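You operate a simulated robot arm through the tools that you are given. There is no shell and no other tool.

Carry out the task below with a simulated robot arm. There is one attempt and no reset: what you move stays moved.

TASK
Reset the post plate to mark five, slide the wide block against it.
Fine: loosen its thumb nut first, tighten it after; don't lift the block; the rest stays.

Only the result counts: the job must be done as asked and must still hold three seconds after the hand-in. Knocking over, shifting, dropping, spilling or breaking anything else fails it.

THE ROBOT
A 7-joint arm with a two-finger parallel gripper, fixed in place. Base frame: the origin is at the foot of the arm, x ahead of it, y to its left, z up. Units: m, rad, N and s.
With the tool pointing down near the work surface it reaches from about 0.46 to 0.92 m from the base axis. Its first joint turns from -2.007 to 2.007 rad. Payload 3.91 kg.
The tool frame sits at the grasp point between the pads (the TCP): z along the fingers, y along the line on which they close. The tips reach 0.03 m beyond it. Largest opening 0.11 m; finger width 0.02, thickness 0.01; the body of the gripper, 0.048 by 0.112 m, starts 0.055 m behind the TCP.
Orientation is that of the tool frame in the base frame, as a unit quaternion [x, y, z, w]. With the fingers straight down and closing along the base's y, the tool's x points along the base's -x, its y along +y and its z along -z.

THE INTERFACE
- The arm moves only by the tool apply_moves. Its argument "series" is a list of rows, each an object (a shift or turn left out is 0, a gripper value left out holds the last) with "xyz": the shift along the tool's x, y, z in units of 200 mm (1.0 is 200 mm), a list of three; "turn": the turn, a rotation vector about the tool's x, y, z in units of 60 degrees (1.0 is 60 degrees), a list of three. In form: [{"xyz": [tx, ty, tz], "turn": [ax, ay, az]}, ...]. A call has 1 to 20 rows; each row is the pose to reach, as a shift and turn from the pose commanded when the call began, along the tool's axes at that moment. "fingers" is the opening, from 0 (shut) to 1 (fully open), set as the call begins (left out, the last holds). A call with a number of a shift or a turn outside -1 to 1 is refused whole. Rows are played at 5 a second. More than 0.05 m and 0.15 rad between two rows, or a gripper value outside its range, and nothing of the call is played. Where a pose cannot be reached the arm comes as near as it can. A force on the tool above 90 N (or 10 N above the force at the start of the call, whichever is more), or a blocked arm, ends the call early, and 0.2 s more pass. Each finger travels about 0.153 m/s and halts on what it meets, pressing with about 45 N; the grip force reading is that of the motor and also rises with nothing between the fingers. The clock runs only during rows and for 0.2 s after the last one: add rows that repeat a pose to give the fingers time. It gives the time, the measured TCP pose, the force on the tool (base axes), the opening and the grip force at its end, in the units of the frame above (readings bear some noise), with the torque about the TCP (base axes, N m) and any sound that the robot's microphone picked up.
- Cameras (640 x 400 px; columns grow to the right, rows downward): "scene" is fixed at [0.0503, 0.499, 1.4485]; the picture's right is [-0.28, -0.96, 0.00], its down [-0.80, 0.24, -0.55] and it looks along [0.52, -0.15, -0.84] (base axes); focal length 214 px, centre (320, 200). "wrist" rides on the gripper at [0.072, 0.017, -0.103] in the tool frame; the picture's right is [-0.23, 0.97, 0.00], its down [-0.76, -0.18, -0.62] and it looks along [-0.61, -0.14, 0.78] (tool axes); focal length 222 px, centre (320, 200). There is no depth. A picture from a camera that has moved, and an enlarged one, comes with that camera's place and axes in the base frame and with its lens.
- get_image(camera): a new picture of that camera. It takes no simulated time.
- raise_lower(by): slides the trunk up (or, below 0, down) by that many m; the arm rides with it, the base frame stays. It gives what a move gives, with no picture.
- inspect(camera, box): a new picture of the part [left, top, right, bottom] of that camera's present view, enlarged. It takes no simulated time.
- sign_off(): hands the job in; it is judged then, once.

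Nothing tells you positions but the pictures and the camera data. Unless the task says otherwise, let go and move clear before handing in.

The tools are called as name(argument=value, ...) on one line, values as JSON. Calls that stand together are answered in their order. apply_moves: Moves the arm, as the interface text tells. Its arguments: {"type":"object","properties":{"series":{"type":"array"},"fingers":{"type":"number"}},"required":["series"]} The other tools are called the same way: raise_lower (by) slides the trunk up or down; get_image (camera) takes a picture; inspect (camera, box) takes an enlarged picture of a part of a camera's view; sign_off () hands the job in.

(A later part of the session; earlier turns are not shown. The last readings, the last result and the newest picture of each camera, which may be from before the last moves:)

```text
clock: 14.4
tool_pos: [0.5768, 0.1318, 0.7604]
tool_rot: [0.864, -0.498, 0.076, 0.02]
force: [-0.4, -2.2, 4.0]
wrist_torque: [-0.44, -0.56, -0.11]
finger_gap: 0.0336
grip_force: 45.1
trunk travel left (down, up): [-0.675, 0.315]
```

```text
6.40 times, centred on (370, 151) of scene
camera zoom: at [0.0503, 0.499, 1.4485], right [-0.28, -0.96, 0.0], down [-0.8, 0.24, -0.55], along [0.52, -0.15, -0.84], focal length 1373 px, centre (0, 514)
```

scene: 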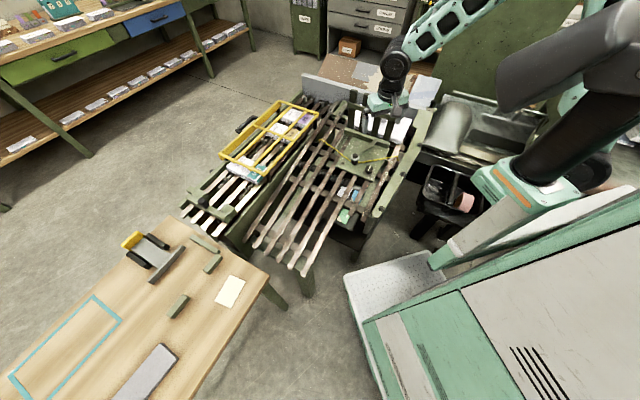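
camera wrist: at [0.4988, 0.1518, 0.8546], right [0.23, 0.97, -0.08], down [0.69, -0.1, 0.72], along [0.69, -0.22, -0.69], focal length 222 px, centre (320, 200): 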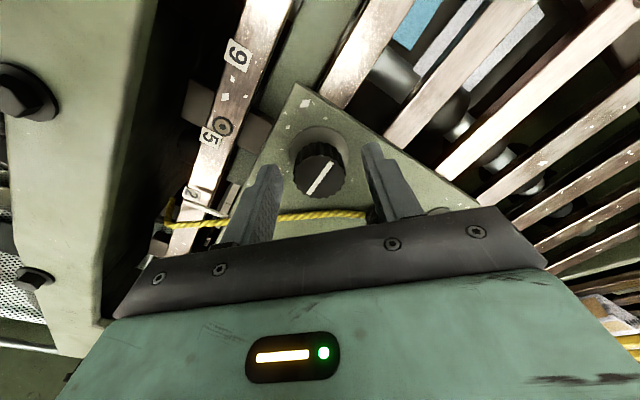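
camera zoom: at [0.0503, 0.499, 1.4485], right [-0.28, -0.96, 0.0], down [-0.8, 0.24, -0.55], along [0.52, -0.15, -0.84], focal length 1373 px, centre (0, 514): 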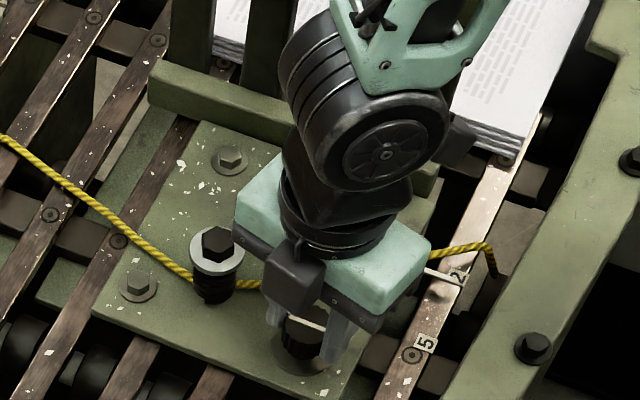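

The plate slides freely and carries the cord with it. I'll drag it another 44 mm, then measure the needle against label 5.

apply_moves(series=[{"xyz": [-0.0354, 0.0094, 0]}, {"xyz": [-0.0709, 0.0189, 0]}, {"xyz": [-0.1063, 0.0283, 0]}, {"xyz": [-0.1417, 0.0378, 0]}, {"xyz": [-0.1772, 0.0472, 0]}, {"xyz": [-0.2126, 0.0567, 0]}, {"xyz": [-0.2126, 0.0567, 0]}])

inspect(camera="scene", box=[367, 160, 407, 185])

inspect(camera="scene", box=[320, 120, 420, 182])

get_image(camera="wrist")

```text
clock: 16.0
tool_pos: [0.5455, 0.1623, 0.7525]
tool_rot: [0.864, -0.497, 0.075, 0.021]
force: [7.8, 1.9, -14.8]
wrist_torque: [-0.37, -0.76, 0.09]
finger_gap: 0.0334
grip_force: 45.2
trunk travel left (down, up): [-0.675, 0.315]
```

```text
16.00 times, centred on (387, 172) of scene
camera zoom: at [0.0503, 0.499, 1.4485], right [-0.28, -0.96, 0.0], down [-0.8, 0.24, -0.55], along [0.52, -0.15, -0.84], focal length 3432 px, centre (-752, 640)
```

zoom: 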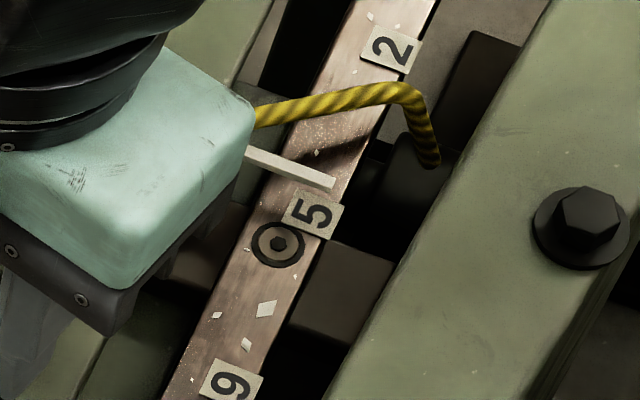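

```text
6.40 times, centred on (370, 151) of scene
camera zoom: at [0.0503, 0.499, 1.4485], right [-0.28, -0.96, 0.0], down [-0.8, 0.24, -0.55], along [0.52, -0.15, -0.84], focal length 1373 px, centre (0, 514)
```

zoom: 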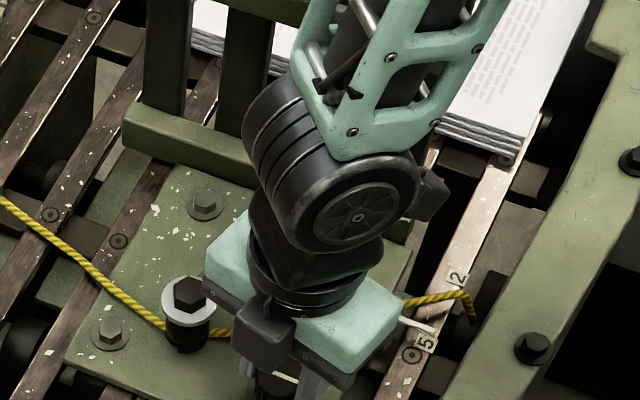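

```text
taken
camera wrist: at [0.5542, 0.1028, 0.865], right [-0.95, -0.29, -0.07], down [-0.29, 0.81, 0.51], along [-0.09, 0.51, -0.86], focal length 222 px, centre (320, 200)
```

wrist: 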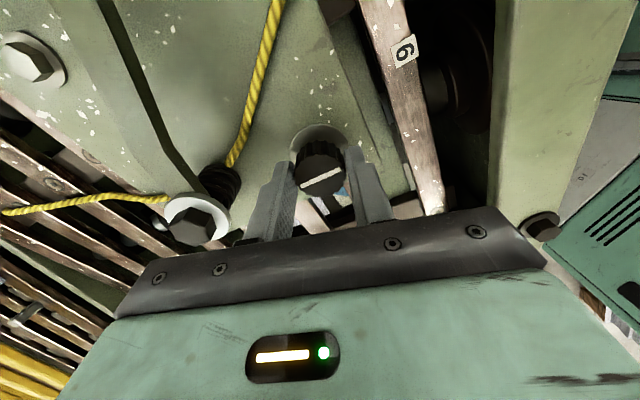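

The needle is close to 5, but the scene view is oblique, so I need a view square to the sloped bed. I'll open the fingers, rise, and place the camera perpendicular to the scale at label 5.

apply_moves(series=[{"xyz": [0, 0, 0]}, {"xyz": [0, 0, 0]}, {"xyz": [0, 0, -0.12]}, {"xyz": [0, 0, -0.3]}, {"xyz": [0, 0, -0.5]}, {"xyz": [0.085, 0.08, -0.5]}, {"xyz": [0.17, 0.16, -0.5]}], fingers=0.5)

get_image(camera="wrist")

inspect(camera="wrist", box=[240, 0, 400, 100])

inspect(camera="scene", box=[367, 160, 407, 185])

```text
clock: 17.6
tool_pos: [0.5239, 0.127, 0.8554]
tool_rot: [0.863, -0.499, 0.076, 0.019]
force: [-0.7, 0.2, -0.8]
wrist_torque: [-0.03, -0.01, 0.0]
finger_gap: 0.055
grip_force: 0.1
trunk travel left (down, up): [-0.675, 0.315]
```

```text
taken
camera wrist: at [0.5325, 0.0681, 0.9688], right [-0.95, -0.29, -0.07], down [-0.29, 0.81, 0.51], along [-0.09, 0.51, -0.86], focal length 222 px, centre (320, 200)
```

wrist: 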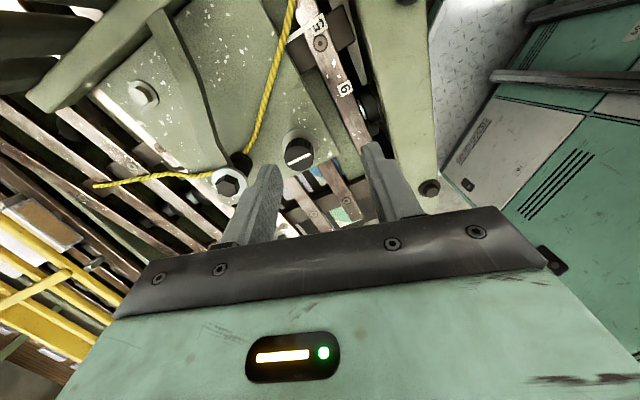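

```text
4.00 times, centred on (320, 50) of wrist
camera zoom: at [0.5325, 0.0681, 0.9688], right [-0.95, -0.29, -0.07], down [-0.29, 0.81, 0.51], along [-0.09, 0.51, -0.86], focal length 888 px, centre (320, 800)
```

zoom: 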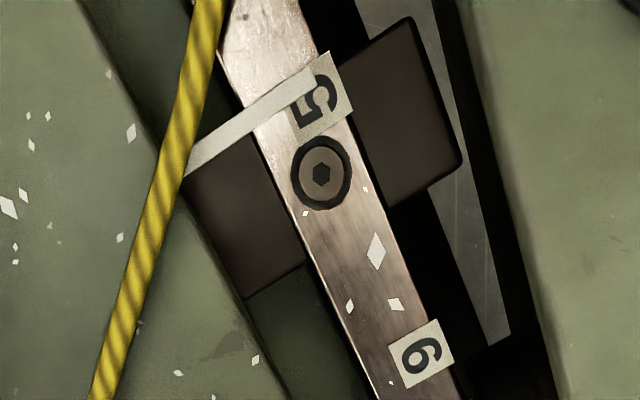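

```text
16.00 times, centred on (387, 172) of scene
camera zoom: at [0.0503, 0.499, 1.4485], right [-0.28, -0.96, 0.0], down [-0.8, 0.24, -0.55], along [0.52, -0.15, -0.84], focal length 3432 px, centre (-752, 640)
```

zoom: 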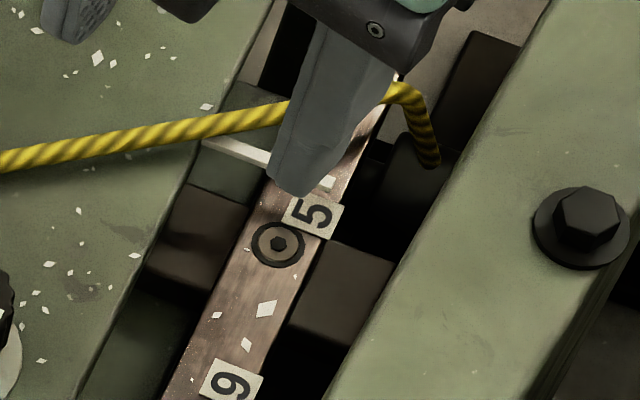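

The plate stayed put after release. In this square-on view the needle is slightly short of the centre of label 5, so I'll zoom to measure the remainder.

inspect(camera="wrist", box=[300, 10, 340, 35])

inspect(camera="wrist", box=[280, 0, 376, 60])

```text
16.00 times, centred on (320, 22) of wrist
camera zoom: at [0.5325, 0.0681, 0.9688], right [-0.95, -0.29, -0.07], down [-0.29, 0.81, 0.51], along [-0.09, 0.51, -0.86], focal length 3554 px, centre (320, 3040)
```

zoom: 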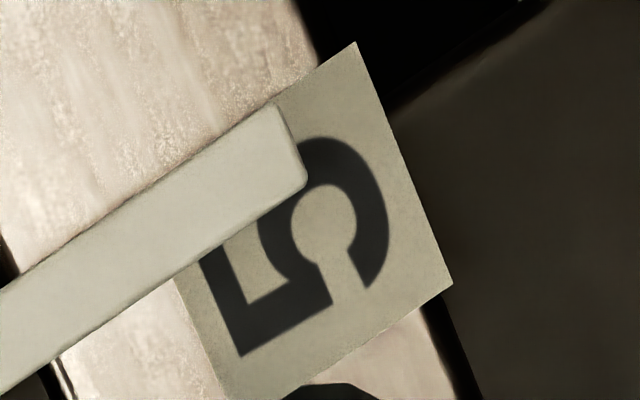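

```text
6.67 times, centred on (328, 30) of wrist
camera zoom: at [0.5325, 0.0681, 0.9688], right [-0.95, -0.29, -0.07], down [-0.29, 0.81, 0.51], along [-0.09, 0.51, -0.86], focal length 1481 px, centre (267, 1333)
```

zoom: 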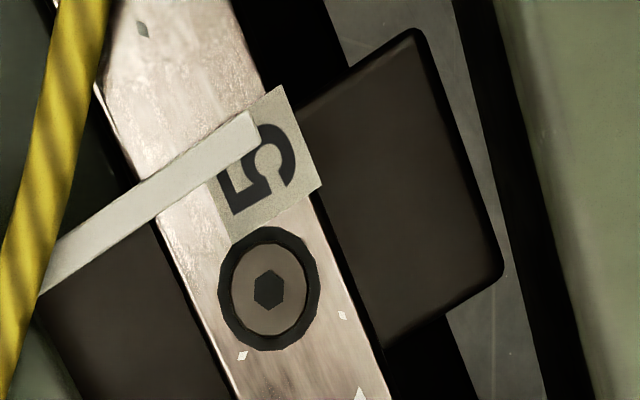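

The needle is about 2.9 mm short of the centre of label 5 in the view square to the bed. The starting reading was exactly on 2 in the same sense. I'll go back to the knob, re-grip it and nudge the plate 2.9 mm further.

apply_moves(series=[{"xyz": [-0.085, -0.08, 0]}, {"xyz": [-0.17, -0.16, 0]}, {"xyz": [-0.17, -0.16, 0.15]}, {"xyz": [-0.17, -0.16, 0.3]}, {"xyz": [-0.17, -0.16, 0.42]}, {"xyz": [-0.17, -0.16, 0.505]}, {"xyz": [-0.17, -0.16, 0.505]}])

inspect(camera="wrist", box=[240, 110, 400, 210])

```text
clock: 19.2
tool_pos: [0.5448, 0.1613, 0.7505]
tool_rot: [0.863, -0.498, 0.076, 0.019]
force: [-0.6, 0.4, 0.3]
wrist_torque: [0.01, -0.03, -0.02]
finger_gap: 0.055
grip_force: 0.0
trunk travel left (down, up): [-0.675, 0.315]
```

```text
4.00 times, centred on (320, 160) of wrist
camera zoom: at [0.5542, 0.1021, 0.865], right [-0.95, -0.29, -0.07], down [-0.29, 0.81, 0.51], along [-0.09, 0.51, -0.86], focal length 888 px, centre (320, 360)
```

zoom: 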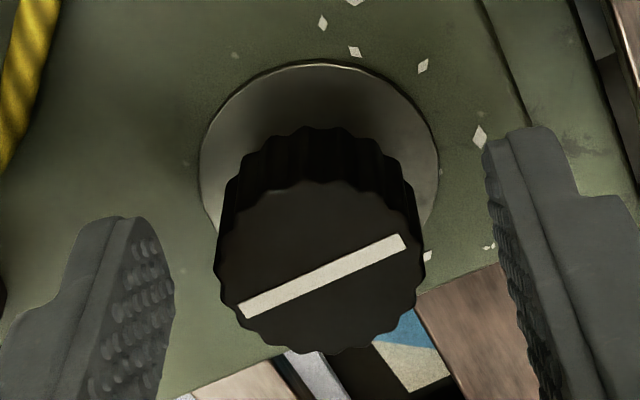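

The knob is centred between the open pads. I'll close on it and then make the nudge.

apply_moves(series=[{"xyz": [0, 0, 0]}, {"xyz": [0, 0, 0]}, {"xyz": [0, 0, 0]}], fingers=0)

apply_moves(series=[{"xyz": [-0.007, 0.0019, 0]}, {"xyz": [-0.014, 0.0037, 0]}, {"xyz": [-0.014, 0.0037, 0]}, {"xyz": [-0.014, 0.0037, 0]}])

inspect(camera="scene", box=[367, 160, 407, 185])

inspect(camera="wrist", box=[240, 110, 400, 210])

```text
clock: 20.0
tool_pos: [0.5448, 0.1614, 0.7524]
tool_rot: [0.864, -0.497, 0.076, 0.02]
force: [3.4, 2.9, -5.4]
wrist_torque: [0.09, -0.36, 0.05]
finger_gap: 0.0336
grip_force: 45.0
trunk travel left (down, up): [-0.675, 0.315]
```

```text
clock: 21.0
tool_pos: [0.5437, 0.163, 0.7515]
tool_rot: [0.864, -0.497, 0.076, 0.021]
force: [1.7, 1.7, 2.6]
wrist_torque: [0.11, -0.19, 0.05]
finger_gap: 0.0335
grip_force: 44.8
trunk travel left (down, up): [-0.675, 0.315]
```

```text
16.00 times, centred on (387, 172) of scene
camera zoom: at [0.0503, 0.499, 1.4485], right [-0.28, -0.96, 0.0], down [-0.8, 0.24, -0.55], along [0.52, -0.15, -0.84], focal length 3432 px, centre (-752, 640)
```

zoom: 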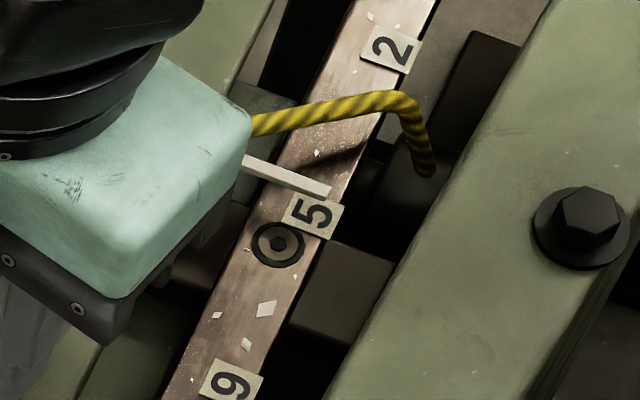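

```text
4.00 times, centred on (320, 160) of wrist
camera zoom: at [0.5522, 0.1044, 0.8645], right [-0.95, -0.29, -0.07], down [-0.29, 0.81, 0.51], along [-0.09, 0.51, -0.86], focal length 888 px, centre (320, 360)
```

zoom: 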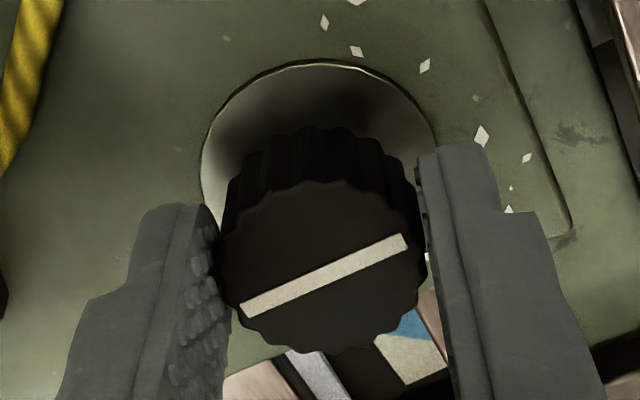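

The needle now sits over label 5, within about a millimetre. I'll tighten by turning the knob clockwise 60° first, holding position.

apply_moves(series=[{"turn": [0, 0, 0.125]}, {"turn": [0, 0, 0.25]}, {"turn": [0, 0, 0.375]}, {"turn": [0, 0, 0.5]}, {"turn": [0, 0, 0.625]}, {"turn": [0, 0, 0.75]}, {"turn": [0, 0, 0.875]}, {"turn": [0, 0, 1.0]}])

inspect(camera="wrist", box=[240, 110, 400, 210])

inspect(camera="scene", box=[367, 160, 407, 185])

```text
clock: 22.8
tool_pos: [0.5423, 0.1633, 0.752]
tool_rot: [-0.497, 0.864, -0.076, 0.019]
force: [-10.4, -0.6, -1.1]
wrist_torque: [0.28, -0.66, 0.16]
finger_gap: 0.0334
grip_force: 44.7
trunk travel left (down, up): [-0.675, 0.315]
```

```text
4.00 times, centred on (320, 160) of wrist
camera zoom: at [0.4794, 0.1211, 0.8546], right [-0.72, 0.68, -0.16], down [0.47, 0.64, 0.61], along [0.51, 0.37, -0.78], focal length 888 px, centre (320, 360)
```

zoom: 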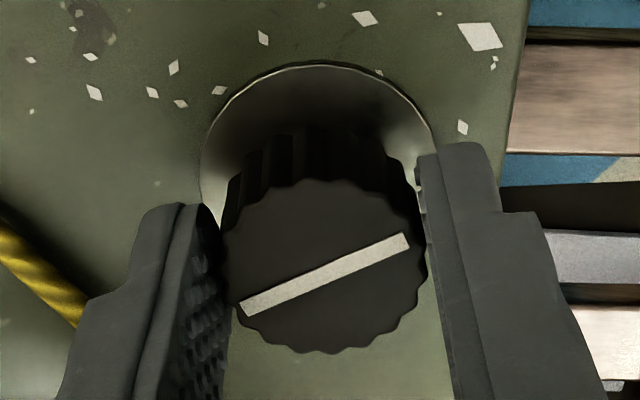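

```text
16.00 times, centred on (387, 172) of scene
camera zoom: at [0.0503, 0.499, 1.4485], right [-0.28, -0.96, 0.0], down [-0.8, 0.24, -0.55], along [0.52, -0.15, -0.84], focal length 3432 px, centre (-752, 640)
```

zoom: 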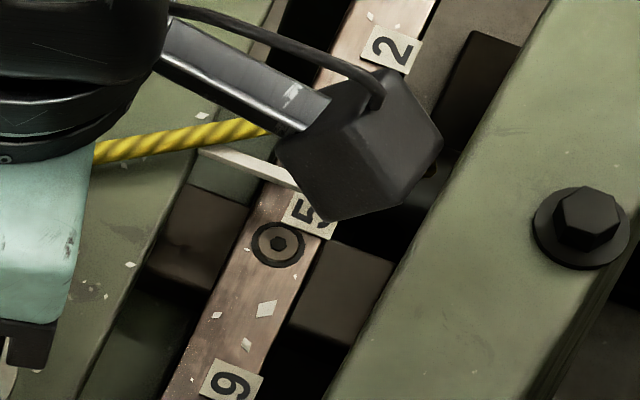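

It turned 60° cleanly with the fingers. I'll continue clockwise 30° to the original tight angle and read the torque.

apply_moves(series=[{"turn": [0, 0, 0.1]}, {"turn": [0, 0, 0.2]}, {"turn": [0, 0, 0.3]}, {"turn": [0, 0, 0.4]}, {"turn": [0, 0, 0.5]}])

inspect(camera="wrist", box=[240, 110, 400, 210])

```text
clock: 24.0
tool_pos: [0.5433, 0.1644, 0.7516]
tool_rot: [-0.259, 0.963, -0.067, 0.039]
force: [-9.8, -1.9, -3.4]
wrist_torque: [-0.59, -0.34, 0.73]
finger_gap: 0.0338
grip_force: 45.1
trunk travel left (down, up): [-0.675, 0.315]
```

```text
4.00 times, centred on (320, 160) of wrist
camera zoom: at [0.46, 0.1535, 0.8487], right [-0.28, 0.95, -0.14], down [0.68, 0.3, 0.67], along [0.68, 0.1, -0.73], focal length 888 px, centre (320, 360)
```

zoom: 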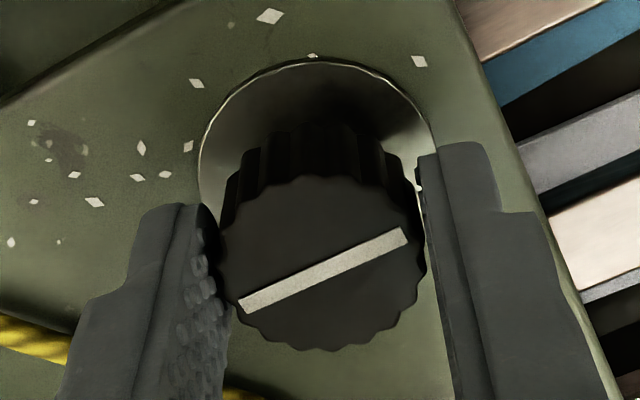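

Torque has risen to about 0.73 N·m near the original angle. I'll turn a further 20° to make sure it seats; if it is at its stop, the pads will just slip.

apply_moves(series=[{"turn": [0, 0, 0.1]}, {"turn": [0, 0, 0.2]}, {"turn": [0, 0, 0.3]}, {"turn": [0, 0, 0.35]}])

inspect(camera="wrist", box=[240, 110, 400, 210])

inspect(camera="scene", box=[367, 160, 407, 185])

```text
clock: 25.0
tool_pos: [0.5435, 0.1631, 0.752]
tool_rot: [-0.078, 0.994, -0.058, 0.052]
force: [-0.6, 3.5, 3.6]
wrist_torque: [-0.65, -0.22, 0.67]
finger_gap: 0.0338
grip_force: 45.6
trunk travel left (down, up): [-0.675, 0.315]
```

```text
4.00 times, centred on (320, 160) of wrist
camera zoom: at [0.4573, 0.1804, 0.8457], right [0.08, 0.99, -0.1], down [0.71, 0.02, 0.71], along [0.7, -0.13, -0.7], focal length 888 px, centre (320, 360)
```

zoom: 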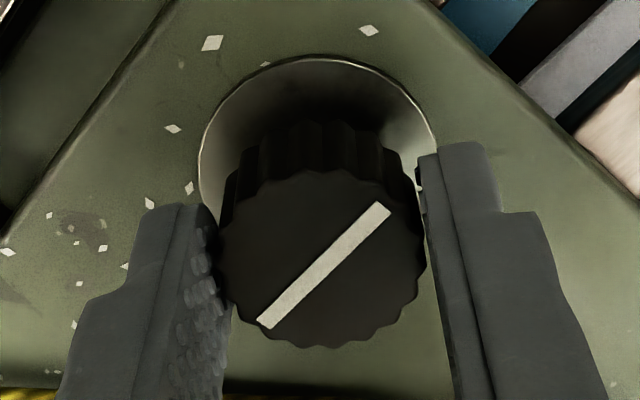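

```text
16.00 times, centred on (387, 172) of scene
camera zoom: at [0.0503, 0.499, 1.4485], right [-0.28, -0.96, 0.0], down [-0.8, 0.24, -0.55], along [0.52, -0.15, -0.84], focal length 3432 px, centre (-752, 640)
```

zoom: 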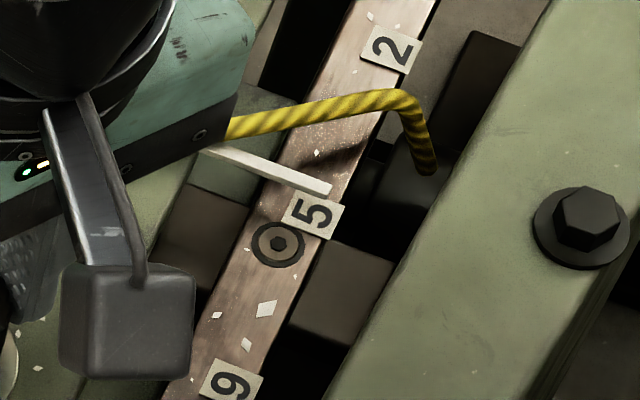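

The pads slipped about 19° at the end, so the nut is back at its tight stop and the needle hasn't moved from 5. I'll release, rise clear of the post tops and verify the needle square-on.

apply_moves(series=[{"xyz": [0, 0, 0]}, {"xyz": [0, 0, 0]}, {"xyz": [0, 0, -0.1]}, {"xyz": [0, 0, -0.3]}, {"xyz": [0, 0, -0.5]}, {"xyz": [0, 0, -0.7]}, {"xyz": [0, 0, -0.9]}], fingers=0.5)

apply_moves(series=[{"xyz": [0, 0, -0.225]}, {"xyz": [0, 0, -0.45]}, {"xyz": [-0.11, -0.2, -0.45]}, {"xyz": [-0.22, -0.42, -0.45]}, {"xyz": [-0.33, -0.62, -0.45]}, {"xyz": [-0.33, -0.675, -0.45]}])

get_image(camera="wrist")

inspect(camera="wrist", box=[300, 10, 340, 35])

```text
clock: 26.6
tool_pos: [0.5249, 0.1824, 0.9294]
tool_rot: [-0.079, 0.994, -0.06, 0.05]
force: [0.1, 0.9, 0.3]
wrist_torque: [-0.03, 0.01, 0.01]
finger_gap: 0.0548
grip_force: 0.0
trunk travel left (down, up): [-0.675, 0.315]
```

```text
clock: 28.0
tool_pos: [0.5996, 0.0714, 1.0413]
tool_rot: [-0.079, 0.994, -0.06, 0.052]
force: [-0.1, 0.2, -0.8]
wrist_torque: [-0.02, 0.01, 0.01]
finger_gap: 0.0551
grip_force: 0.0
trunk travel left (down, up): [-0.675, 0.315]
```

```text
taken
camera wrist: at [0.5127, 0.0878, 1.1355], right [0.08, 0.99, -0.1], down [0.71, 0.02, 0.71], along [0.7, -0.13, -0.7], focal length 222 px, centre (320, 200)
```

wrist: 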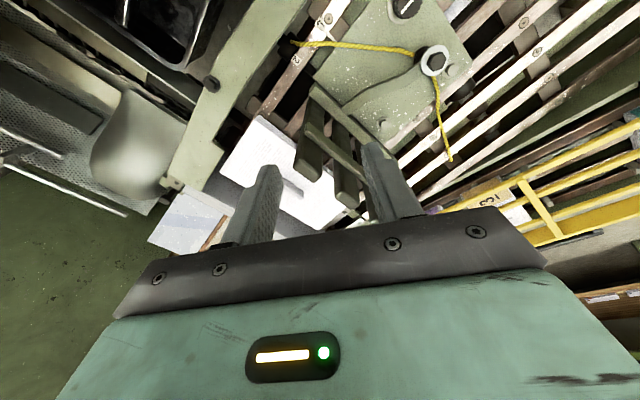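

```text
16.00 times, centred on (320, 22) of wrist
camera zoom: at [0.5127, 0.0878, 1.1355], right [0.08, 0.99, -0.1], down [0.71, 0.02, 0.71], along [0.7, -0.13, -0.7], focal length 3554 px, centre (320, 3040)
```

zoom: 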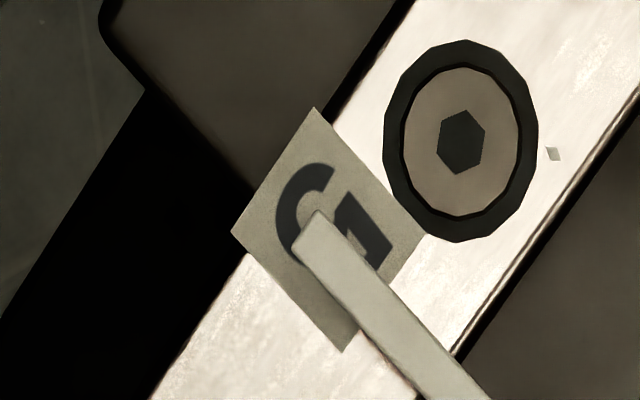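

The needle lies on label 5, within about 1 mm of its centre, and the nut is tight. Next I'll fly over the post tops to above the block's ridge, turning the tool so the fingers close along the slide direction.

apply_moves(series=[{"xyz": [-0.19, -0.12, 0.033], "turn": [0, 0, -0.11]}, {"xyz": [-0.39, -0.24, 0.067], "turn": [0, 0, -0.22]}, {"xyz": [-0.59, -0.36, 0.1], "turn": [0, 0, -0.33]}, {"xyz": [-0.79, -0.485, 0.135], "turn": [0, 0, -0.44]}, {"xyz": [-0.988, -0.6075, 0.17], "turn": [0, 0, -0.55]}, {"xyz": [-0.988, -0.6075, 0.17], "turn": [0, 0, -0.6]}])

get_image(camera="wrist")

inspect(camera="wrist", box=[200, 0, 440, 150])

get_image(camera="scene")

```text
clock: 29.4
tool_pos: [0.8142, -0.0194, 1.0423]
tool_rot: [-0.383, 0.921, -0.073, 0.03]
force: [-0.9, -0.6, -0.3]
wrist_torque: [0.0, -0.02, -0.03]
finger_gap: 0.0552
grip_force: 0.1
trunk travel left (down, up): [-0.675, 0.315]
```

```text
taken
camera wrist: at [0.74, -0.0475, 1.1418], right [-0.52, 0.84, -0.15], down [0.59, 0.48, 0.64], along [0.61, 0.25, -0.75], focal length 222 px, centre (320, 200)
```

wrist: 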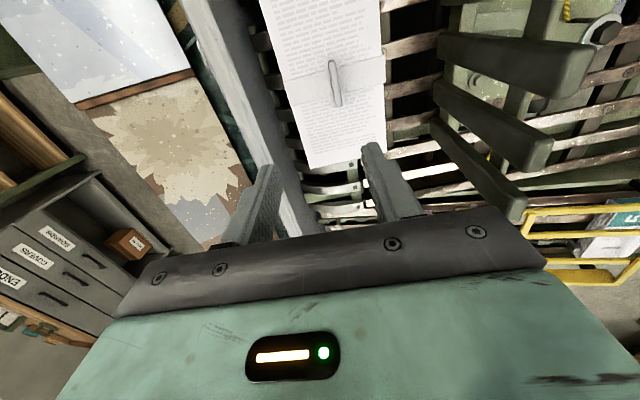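

```text
2.67 times, centred on (320, 75) of wrist
camera zoom: at [0.74, -0.0475, 1.1418], right [-0.52, 0.84, -0.15], down [0.59, 0.48, 0.64], along [0.61, 0.25, -0.75], focal length 592 px, centre (320, 533)
```

zoom: 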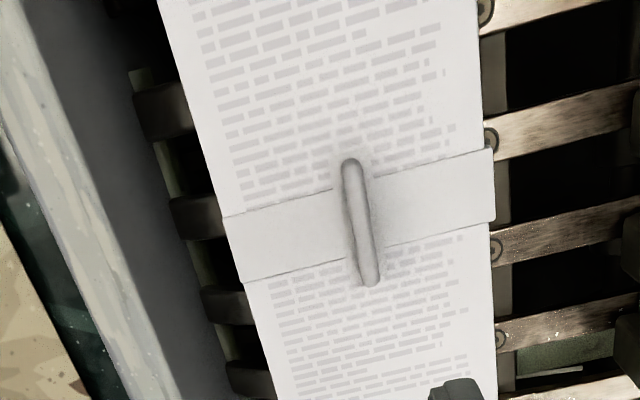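

```text
taken
```

scene: 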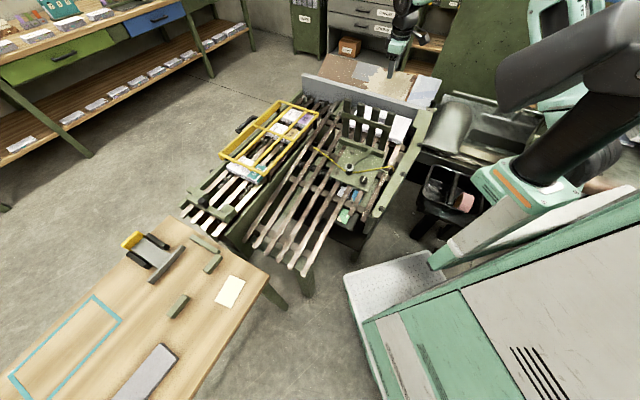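

The block and its ridge are in clear view and the ridge lines up with the fingers, offset about 24 mm along the closing axis. I'll centre on it and descend to about 9 cm above.

apply_moves(series=[{"xyz": [0, 0.118, 0.1]}, {"xyz": [0, 0.118, 0.3]}, {"xyz": [0, 0.118, 0.5]}, {"xyz": [0, 0.118, 0.7]}, {"xyz": [0, 0.118, 0.84]}], fingers=0.4)

get_image(camera="wrist")

inspect(camera="wrist", box=[240, 70, 400, 170])

inspect(camera="scene", box=[330, 60, 450, 135])

```text
clock: 30.6
tool_pos: [0.8168, -0.0223, 0.8716]
tool_rot: [-0.381, 0.921, -0.073, 0.03]
force: [-0.2, 0.4, 1.0]
wrist_torque: [0.01, -0.01, -0.03]
finger_gap: 0.0439
grip_force: 0.0
trunk travel left (down, up): [-0.675, 0.315]
```

```text
taken
camera wrist: at [0.7411, -0.0491, 0.9711], right [-0.52, 0.84, -0.15], down [0.59, 0.48, 0.64], along [0.61, 0.24, -0.75], focal length 222 px, centre (320, 200)
```

wrist: 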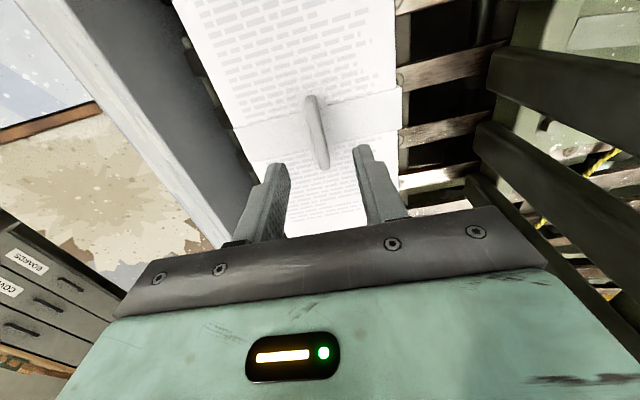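

```text
4.00 times, centred on (320, 120) of wrist
camera zoom: at [0.7411, -0.0491, 0.9711], right [-0.52, 0.84, -0.15], down [0.59, 0.48, 0.64], along [0.61, 0.24, -0.75], focal length 888 px, centre (320, 520)
```

zoom: 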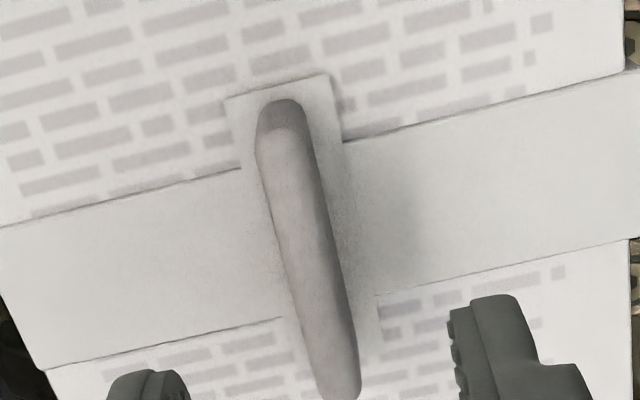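

```text
5.33 times, centred on (390, 98) of scene
camera zoom: at [0.0503, 0.499, 1.4485], right [-0.28, -0.96, 0.0], down [-0.8, 0.24, -0.55], along [0.52, -0.15, -0.84], focal length 1144 px, centre (-53, 747)
```

zoom: 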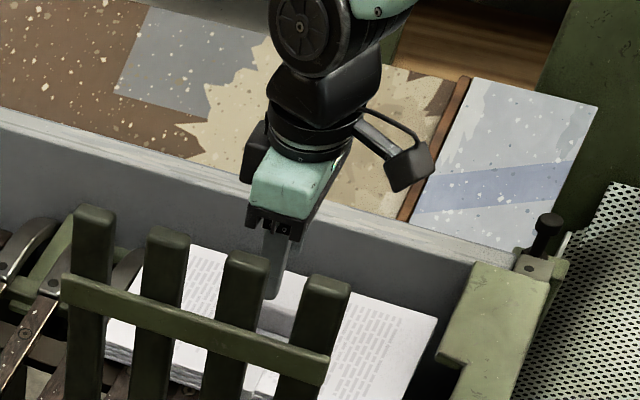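

The handle ridge is centred and aligned, about 85–90 mm below the TCP. I'll descend in stages, watching the force.

apply_moves(series=[{"xyz": [0, 0, 0.1]}, {"xyz": [0, 0, 0.2]}, {"xyz": [0, 0, 0.275]}, {"xyz": [0, 0, 0.275]}])

get_image(camera="wrist")

inspect(camera="wrist", box=[240, 110, 400, 210])

inspect(camera="scene", box=[355, 90, 419, 130])

```text
clock: 31.6
tool_pos: [0.8236, -0.0267, 0.8173]
tool_rot: [-0.382, 0.921, -0.072, 0.029]
force: [-0.3, 0.9, -0.3]
wrist_torque: [0.0, -0.01, -0.04]
finger_gap: 0.0439
grip_force: 0.1
trunk travel left (down, up): [-0.675, 0.315]
```

```text
taken
camera wrist: at [0.7477, -0.0549, 0.917], right [-0.52, 0.84, -0.15], down [0.59, 0.48, 0.64], along [0.61, 0.24, -0.75], focal length 222 px, centre (320, 200)
```

wrist: 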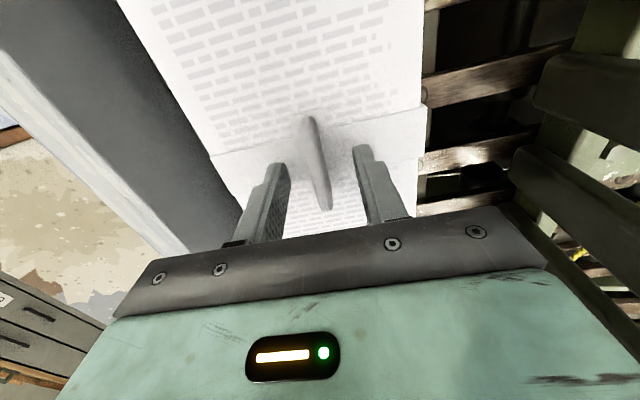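

```text
4.00 times, centred on (320, 160) of wrist
camera zoom: at [0.7477, -0.0549, 0.917], right [-0.52, 0.84, -0.15], down [0.59, 0.48, 0.64], along [0.61, 0.24, -0.75], focal length 888 px, centre (320, 360)
```

zoom: 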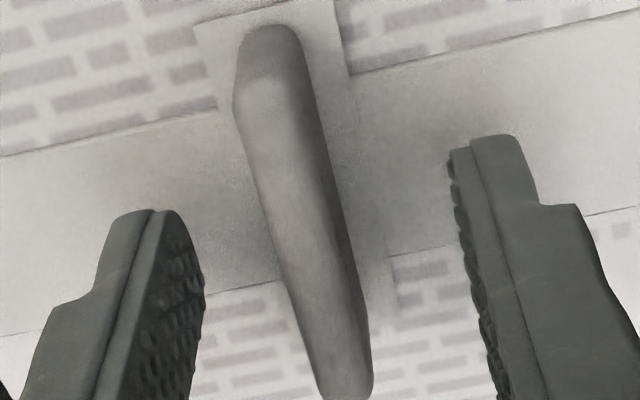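

```text
10.00 times, centred on (387, 110) of scene
camera zoom: at [0.0503, 0.499, 1.4485], right [-0.28, -0.96, 0.0], down [-0.8, 0.24, -0.55], along [0.52, -0.15, -0.84], focal length 2145 px, centre (-350, 1100)
```

zoom: 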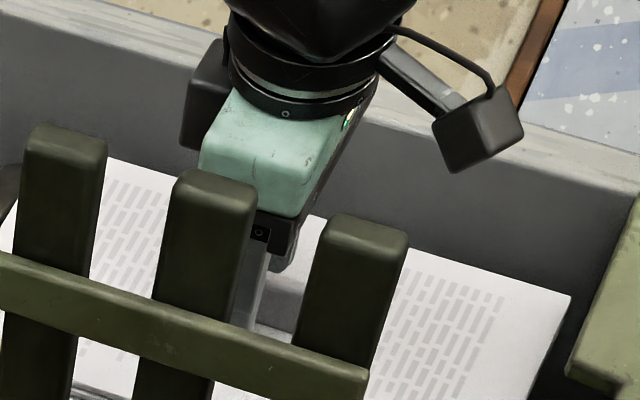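

The fin is tall, about 20–25 mm. My tips are level with its top, so I'll go 14 mm lower before closing, watching for contact force.

apply_moves(series=[{"xyz": [0, 0, 0.02]}, {"xyz": [0, 0, 0.04]}, {"xyz": [0, 0, 0.06]}, {"xyz": [0, 0, 0.07]}])

inspect(camera="wrist", box=[240, 110, 400, 210])

inspect(camera="scene", box=[360, 95, 400, 120])

```text
clock: 32.6
tool_pos: [0.8243, -0.0285, 0.8092]
tool_rot: [-0.381, 0.921, -0.072, 0.033]
force: [-17.6, -0.1, 46.0]
wrist_torque: [-1.02, -0.26, -0.19]
finger_gap: 0.0431
grip_force: 0.0
trunk travel left (down, up): [-0.675, 0.315]
```

```text
4.00 times, centred on (320, 160) of wrist
camera zoom: at [0.7483, -0.0563, 0.9081], right [-0.52, 0.84, -0.15], down [0.59, 0.48, 0.65], along [0.62, 0.24, -0.75], focal length 888 px, centre (320, 360)
```

zoom: 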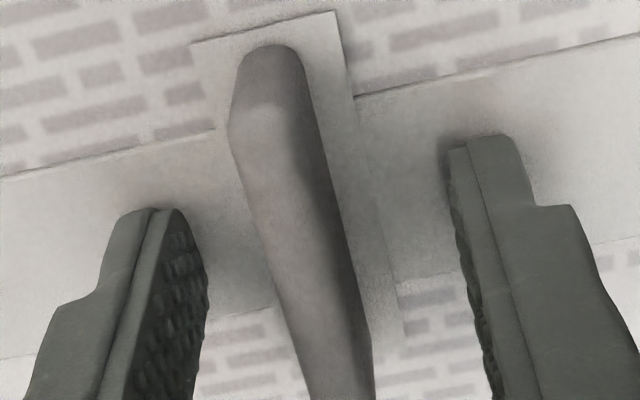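

```text
16.00 times, centred on (380, 108) of scene
camera zoom: at [0.0503, 0.499, 1.4485], right [-0.28, -0.96, 0.0], down [-0.8, 0.24, -0.55], along [0.52, -0.15, -0.84], focal length 3432 px, centre (-640, 1680)
```

zoom: 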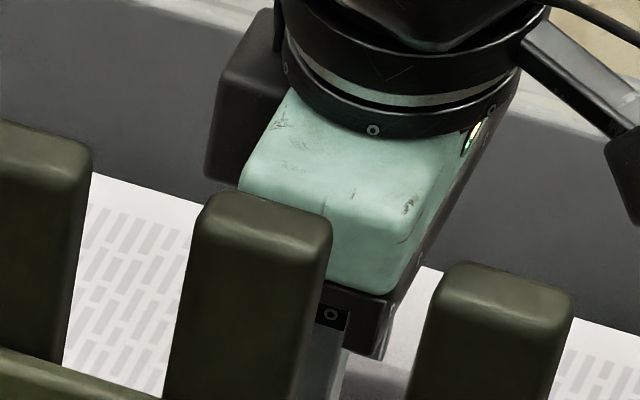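

The tips touched the block top at 46 N downward, so I'll back off 8 mm right away. The pads already straddle the 25 mm fin fully.

apply_moves(series=[{"xyz": [0, 0, -0.02]}, {"xyz": [0, 0, -0.04]}, {"xyz": [0, 0, -0.04]}])

inspect(camera="wrist", box=[200, 0, 440, 150])

inspect(camera="scene", box=[330, 80, 430, 142])

```text
clock: 33.4
tool_pos: [0.8208, -0.0271, 0.8088]
tool_rot: [-0.381, 0.921, -0.072, 0.028]
force: [-0.9, -0.7, 0.4]
wrist_torque: [-0.02, -0.01, -0.04]
finger_gap: 0.0439
grip_force: 0.0
trunk travel left (down, up): [-0.675, 0.315]
```

```text
2.67 times, centred on (320, 75) of wrist
camera zoom: at [0.7474, -0.0557, 0.9091], right [-0.52, 0.84, -0.15], down [0.6, 0.48, 0.64], along [0.61, 0.24, -0.75], focal length 592 px, centre (320, 533)
```

zoom: 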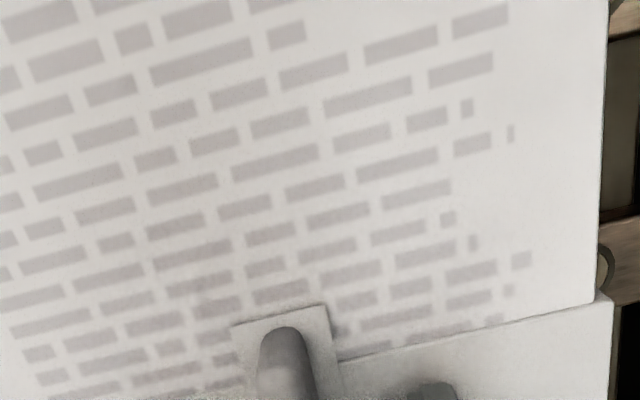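

```text
6.40 times, centred on (380, 111) of scene
camera zoom: at [0.0503, 0.499, 1.4485], right [-0.28, -0.96, 0.0], down [-0.8, 0.24, -0.55], along [0.52, -0.15, -0.84], focal length 1373 px, centre (-64, 770)
```

zoom: 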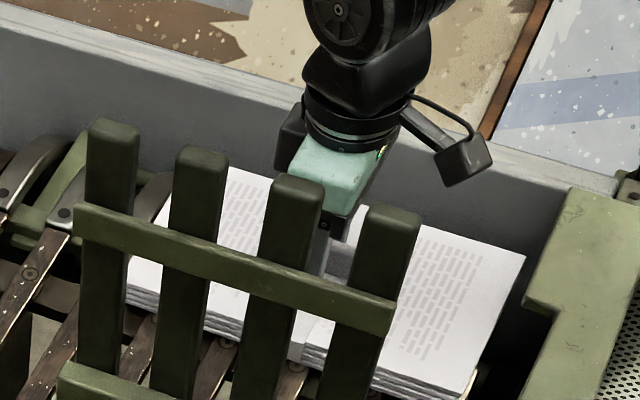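

Force is back to zero and the block hasn't moved. I'll rise 3 mm more for clearance, then close gently on the fin.

apply_moves(series=[{"xyz": [0, 0, -0.015]}, {"xyz": [0, 0, -0.015]}])

apply_moves(series=[{"xyz": [0, 0, 0]}, {"xyz": [0, 0, 0]}, {"xyz": [0, 0, 0]}], fingers=0)

inspect(camera="wrist", box=[240, 110, 400, 210])

inspect(camera="scene", box=[330, 80, 430, 142])

```text
clock: 34.0
tool_pos: [0.8239, -0.0265, 0.8144]
tool_rot: [-0.381, 0.921, -0.072, 0.029]
force: [-0.2, -0.4, -0.2]
wrist_torque: [0.04, -0.01, 0.01]
finger_gap: 0.0439
grip_force: 0.1
trunk travel left (down, up): [-0.675, 0.315]
```

```text
clock: 34.8
tool_pos: [0.8237, -0.0292, 0.8146]
tool_rot: [-0.381, 0.921, -0.072, 0.03]
force: [0.3, -1.2, 2.2]
wrist_torque: [-0.29, -0.11, 0.0]
finger_gap: 0.0096
grip_force: 44.6
trunk travel left (down, up): [-0.675, 0.315]
```

```text
4.00 times, centred on (320, 160) of wrist
camera zoom: at [0.748, -0.0557, 0.9142], right [-0.52, 0.84, -0.15], down [0.59, 0.48, 0.64], along [0.61, 0.24, -0.75], focal length 888 px, centre (320, 360)
```

zoom: 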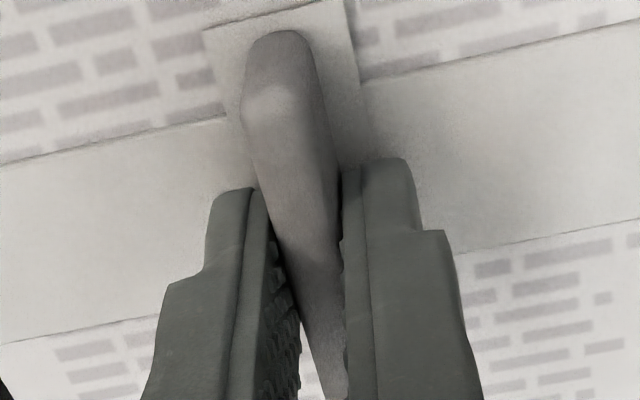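

```text
6.40 times, centred on (380, 111) of scene
camera zoom: at [0.0503, 0.499, 1.4485], right [-0.28, -0.96, 0.0], down [-0.8, 0.24, -0.55], along [0.52, -0.15, -0.84], focal length 1373 px, centre (-64, 770)
```

zoom: 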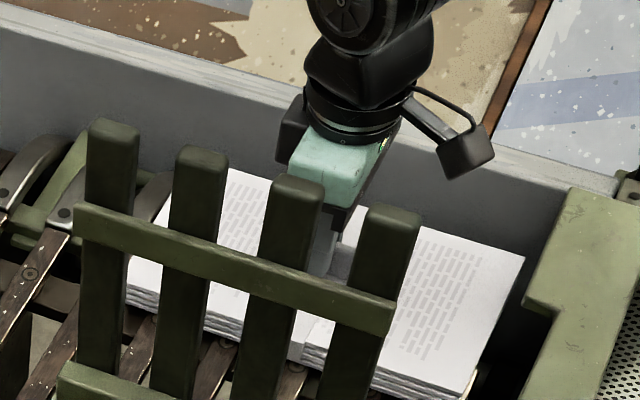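

The fin is gripped with a 9.6 mm gap. I'll slide the block 60 mm along the bed toward the posts with a very slight downward bias, so that it isn't lifted.

apply_moves(series=[{"xyz": [0, 0.05, 0.0005]}, {"xyz": [0, 0.1, 0.001]}, {"xyz": [0, 0.15, 0.0015]}, {"xyz": [0, 0.2, 0.002]}, {"xyz": [0, 0.25, 0.0025]}, {"xyz": [0, 0.3, 0.003]}])

get_image(camera="wrist")

inspect(camera="scene", box=[330, 80, 430, 142])

```text
clock: 36.2
tool_pos: [0.7819, 0.015, 0.805]
tool_rot: [-0.383, 0.921, -0.073, 0.03]
force: [0.2, 1.7, 1.5]
wrist_torque: [-0.28, -0.34, 0.05]
finger_gap: 0.0097
grip_force: 44.8
trunk travel left (down, up): [-0.675, 0.315]
```

```text
taken
camera wrist: at [0.7059, -0.0126, 0.9041], right [-0.52, 0.84, -0.15], down [0.59, 0.48, 0.64], along [0.61, 0.25, -0.75], focal length 222 px, centre (320, 200)
```

wrist: 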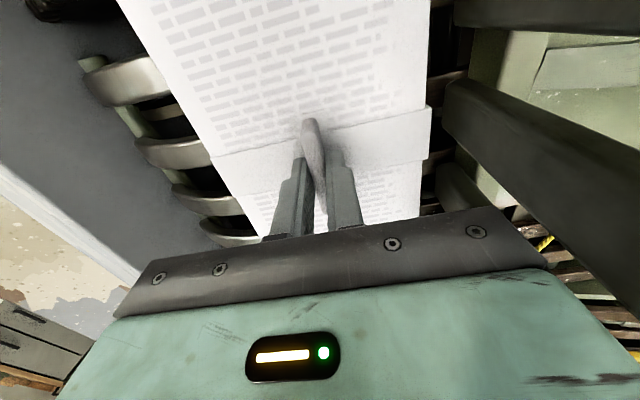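

```text
6.40 times, centred on (380, 111) of scene
camera zoom: at [0.0503, 0.499, 1.4485], right [-0.28, -0.96, 0.0], down [-0.8, 0.24, -0.55], along [0.52, -0.15, -0.84], focal length 1373 px, centre (-64, 770)
```

zoom: 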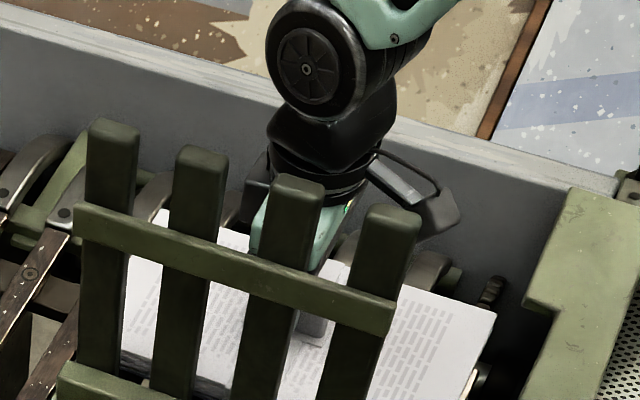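

The block slid 59 mm with almost no force. I'll check the remaining gap to the posts.

inspect(camera="wrist", box=[380, 20, 540, 120])

inspect(camera="wrist", box=[400, 120, 560, 220])

inspect(camera="scene", box=[335, 115, 399, 155])

```text
4.00 times, centred on (460, 70) of wrist
camera zoom: at [0.7059, -0.0126, 0.9041], right [-0.52, 0.84, -0.15], down [0.59, 0.48, 0.64], along [0.61, 0.25, -0.75], focal length 888 px, centre (-240, 720)
```

zoom: 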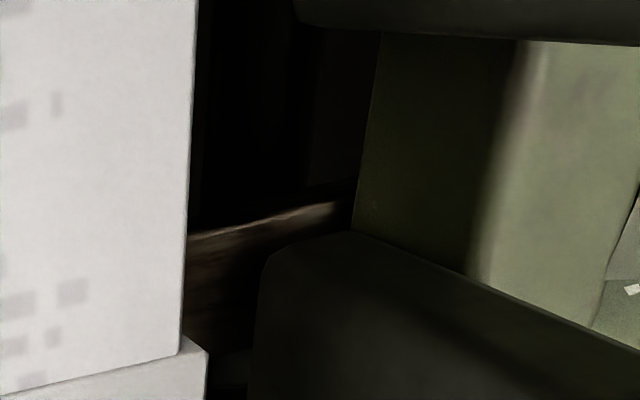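

```text
4.00 times, centred on (480, 170) of wrist
camera zoom: at [0.7059, -0.0126, 0.9041], right [-0.52, 0.84, -0.15], down [0.59, 0.48, 0.64], along [0.61, 0.25, -0.75], focal length 888 px, centre (-320, 320)
```

zoom: 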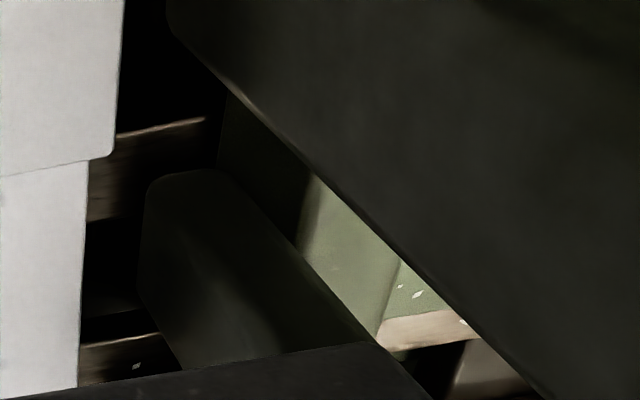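

```text
10.00 times, centred on (367, 135) of scene
camera zoom: at [0.0503, 0.499, 1.4485], right [-0.28, -0.96, 0.0], down [-0.8, 0.24, -0.55], along [0.52, -0.15, -0.84], focal length 2145 px, centre (-150, 850)
```

zoom: 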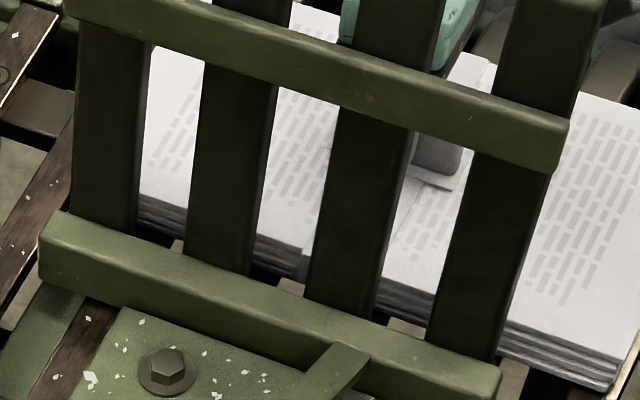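

A gap of maybe 1–2 cm remains. I'll continue in small 2 mm steps and watch the force for contact.

apply_moves(series=[{"xyz": [0, 0.01, 0.0002]}, {"xyz": [0, 0.02, 0.0004]}, {"xyz": [0, 0.03, 0.0006]}, {"xyz": [0, 0.04, 0.0008]}])

inspect(camera="scene", box=[335, 115, 399, 155])

inspect(camera="wrist", box=[380, 60, 540, 160])

```text
clock: 37.2
tool_pos: [0.7761, 0.0195, 0.8028]
tool_rot: [-0.381, 0.921, -0.072, 0.03]
force: [1.5, -0.8, 1.6]
wrist_torque: [-0.4, -0.57, -0.07]
finger_gap: 0.0096
grip_force: 45.1
trunk travel left (down, up): [-0.675, 0.315]
```

```text
10.00 times, centred on (367, 135) of scene
camera zoom: at [0.0503, 0.499, 1.4485], right [-0.28, -0.96, 0.0], down [-0.8, 0.24, -0.55], along [0.52, -0.15, -0.84], focal length 2145 px, centre (-150, 850)
```

zoom: 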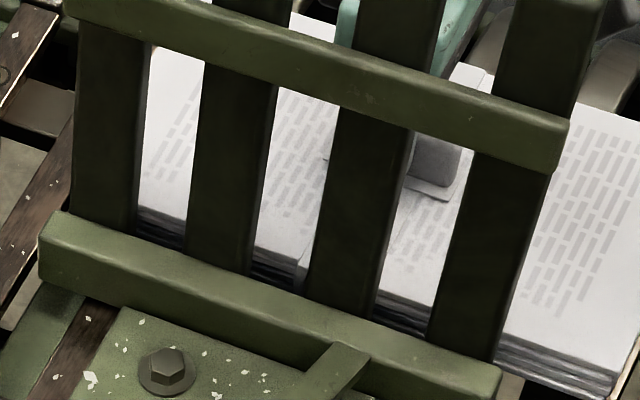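

```text
4.00 times, centred on (460, 110) of wrist
camera zoom: at [0.7005, -0.0083, 0.9028], right [-0.52, 0.84, -0.15], down [0.59, 0.48, 0.64], along [0.61, 0.24, -0.75], focal length 888 px, centre (-240, 560)
```

zoom: 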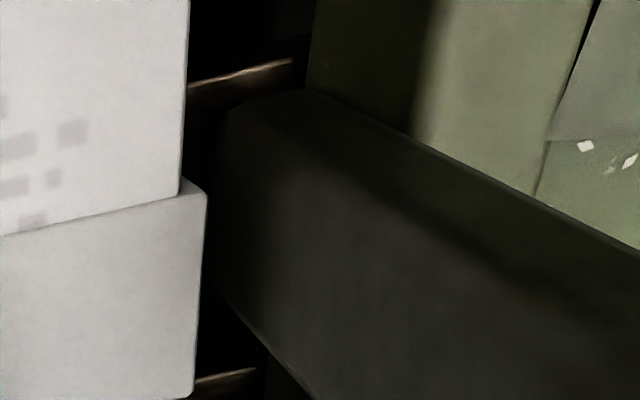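

There's no contact yet but it's close. I'll continue in 1.5 mm steps.

apply_moves(series=[{"xyz": [0, 0.0075, 0.0001]}, {"xyz": [0, 0.015, 0.0002]}, {"xyz": [0, 0.0225, 0.0003]}, {"xyz": [0, 0.03, 0.0004]}])

inspect(camera="scene", box=[335, 115, 399, 155])

inspect(camera="wrist", box=[400, 80, 480, 130])

```text
clock: 38.2
tool_pos: [0.772, 0.0244, 0.8022]
tool_rot: [-0.381, 0.921, -0.072, 0.031]
force: [2.6, -2.1, 2.3]
wrist_torque: [-0.88, -0.22, 0.04]
finger_gap: 0.0097
grip_force: 45.4
trunk travel left (down, up): [-0.675, 0.315]
```

```text
10.00 times, centred on (367, 135) of scene
camera zoom: at [0.0503, 0.499, 1.4485], right [-0.28, -0.96, 0.0], down [-0.8, 0.24, -0.55], along [0.52, -0.15, -0.84], focal length 2145 px, centre (-150, 850)
```

zoom: 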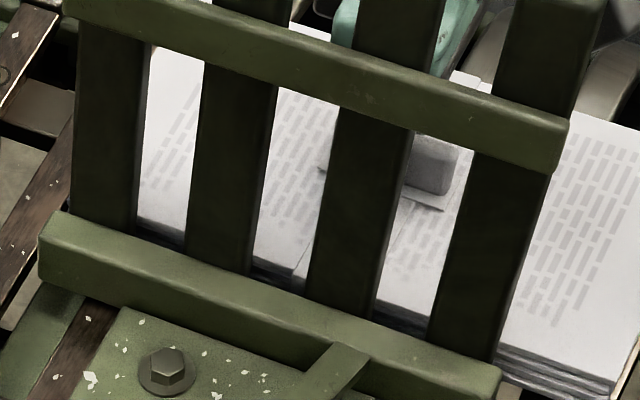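

```text
8.00 times, centred on (440, 105) of wrist
camera zoom: at [0.6963, -0.0043, 0.9016], right [-0.52, 0.84, -0.15], down [0.59, 0.48, 0.64], along [0.61, 0.24, -0.75], focal length 1777 px, centre (-640, 960)
```

zoom: 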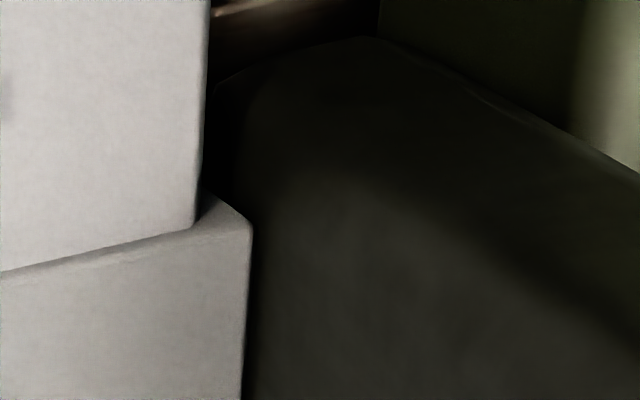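

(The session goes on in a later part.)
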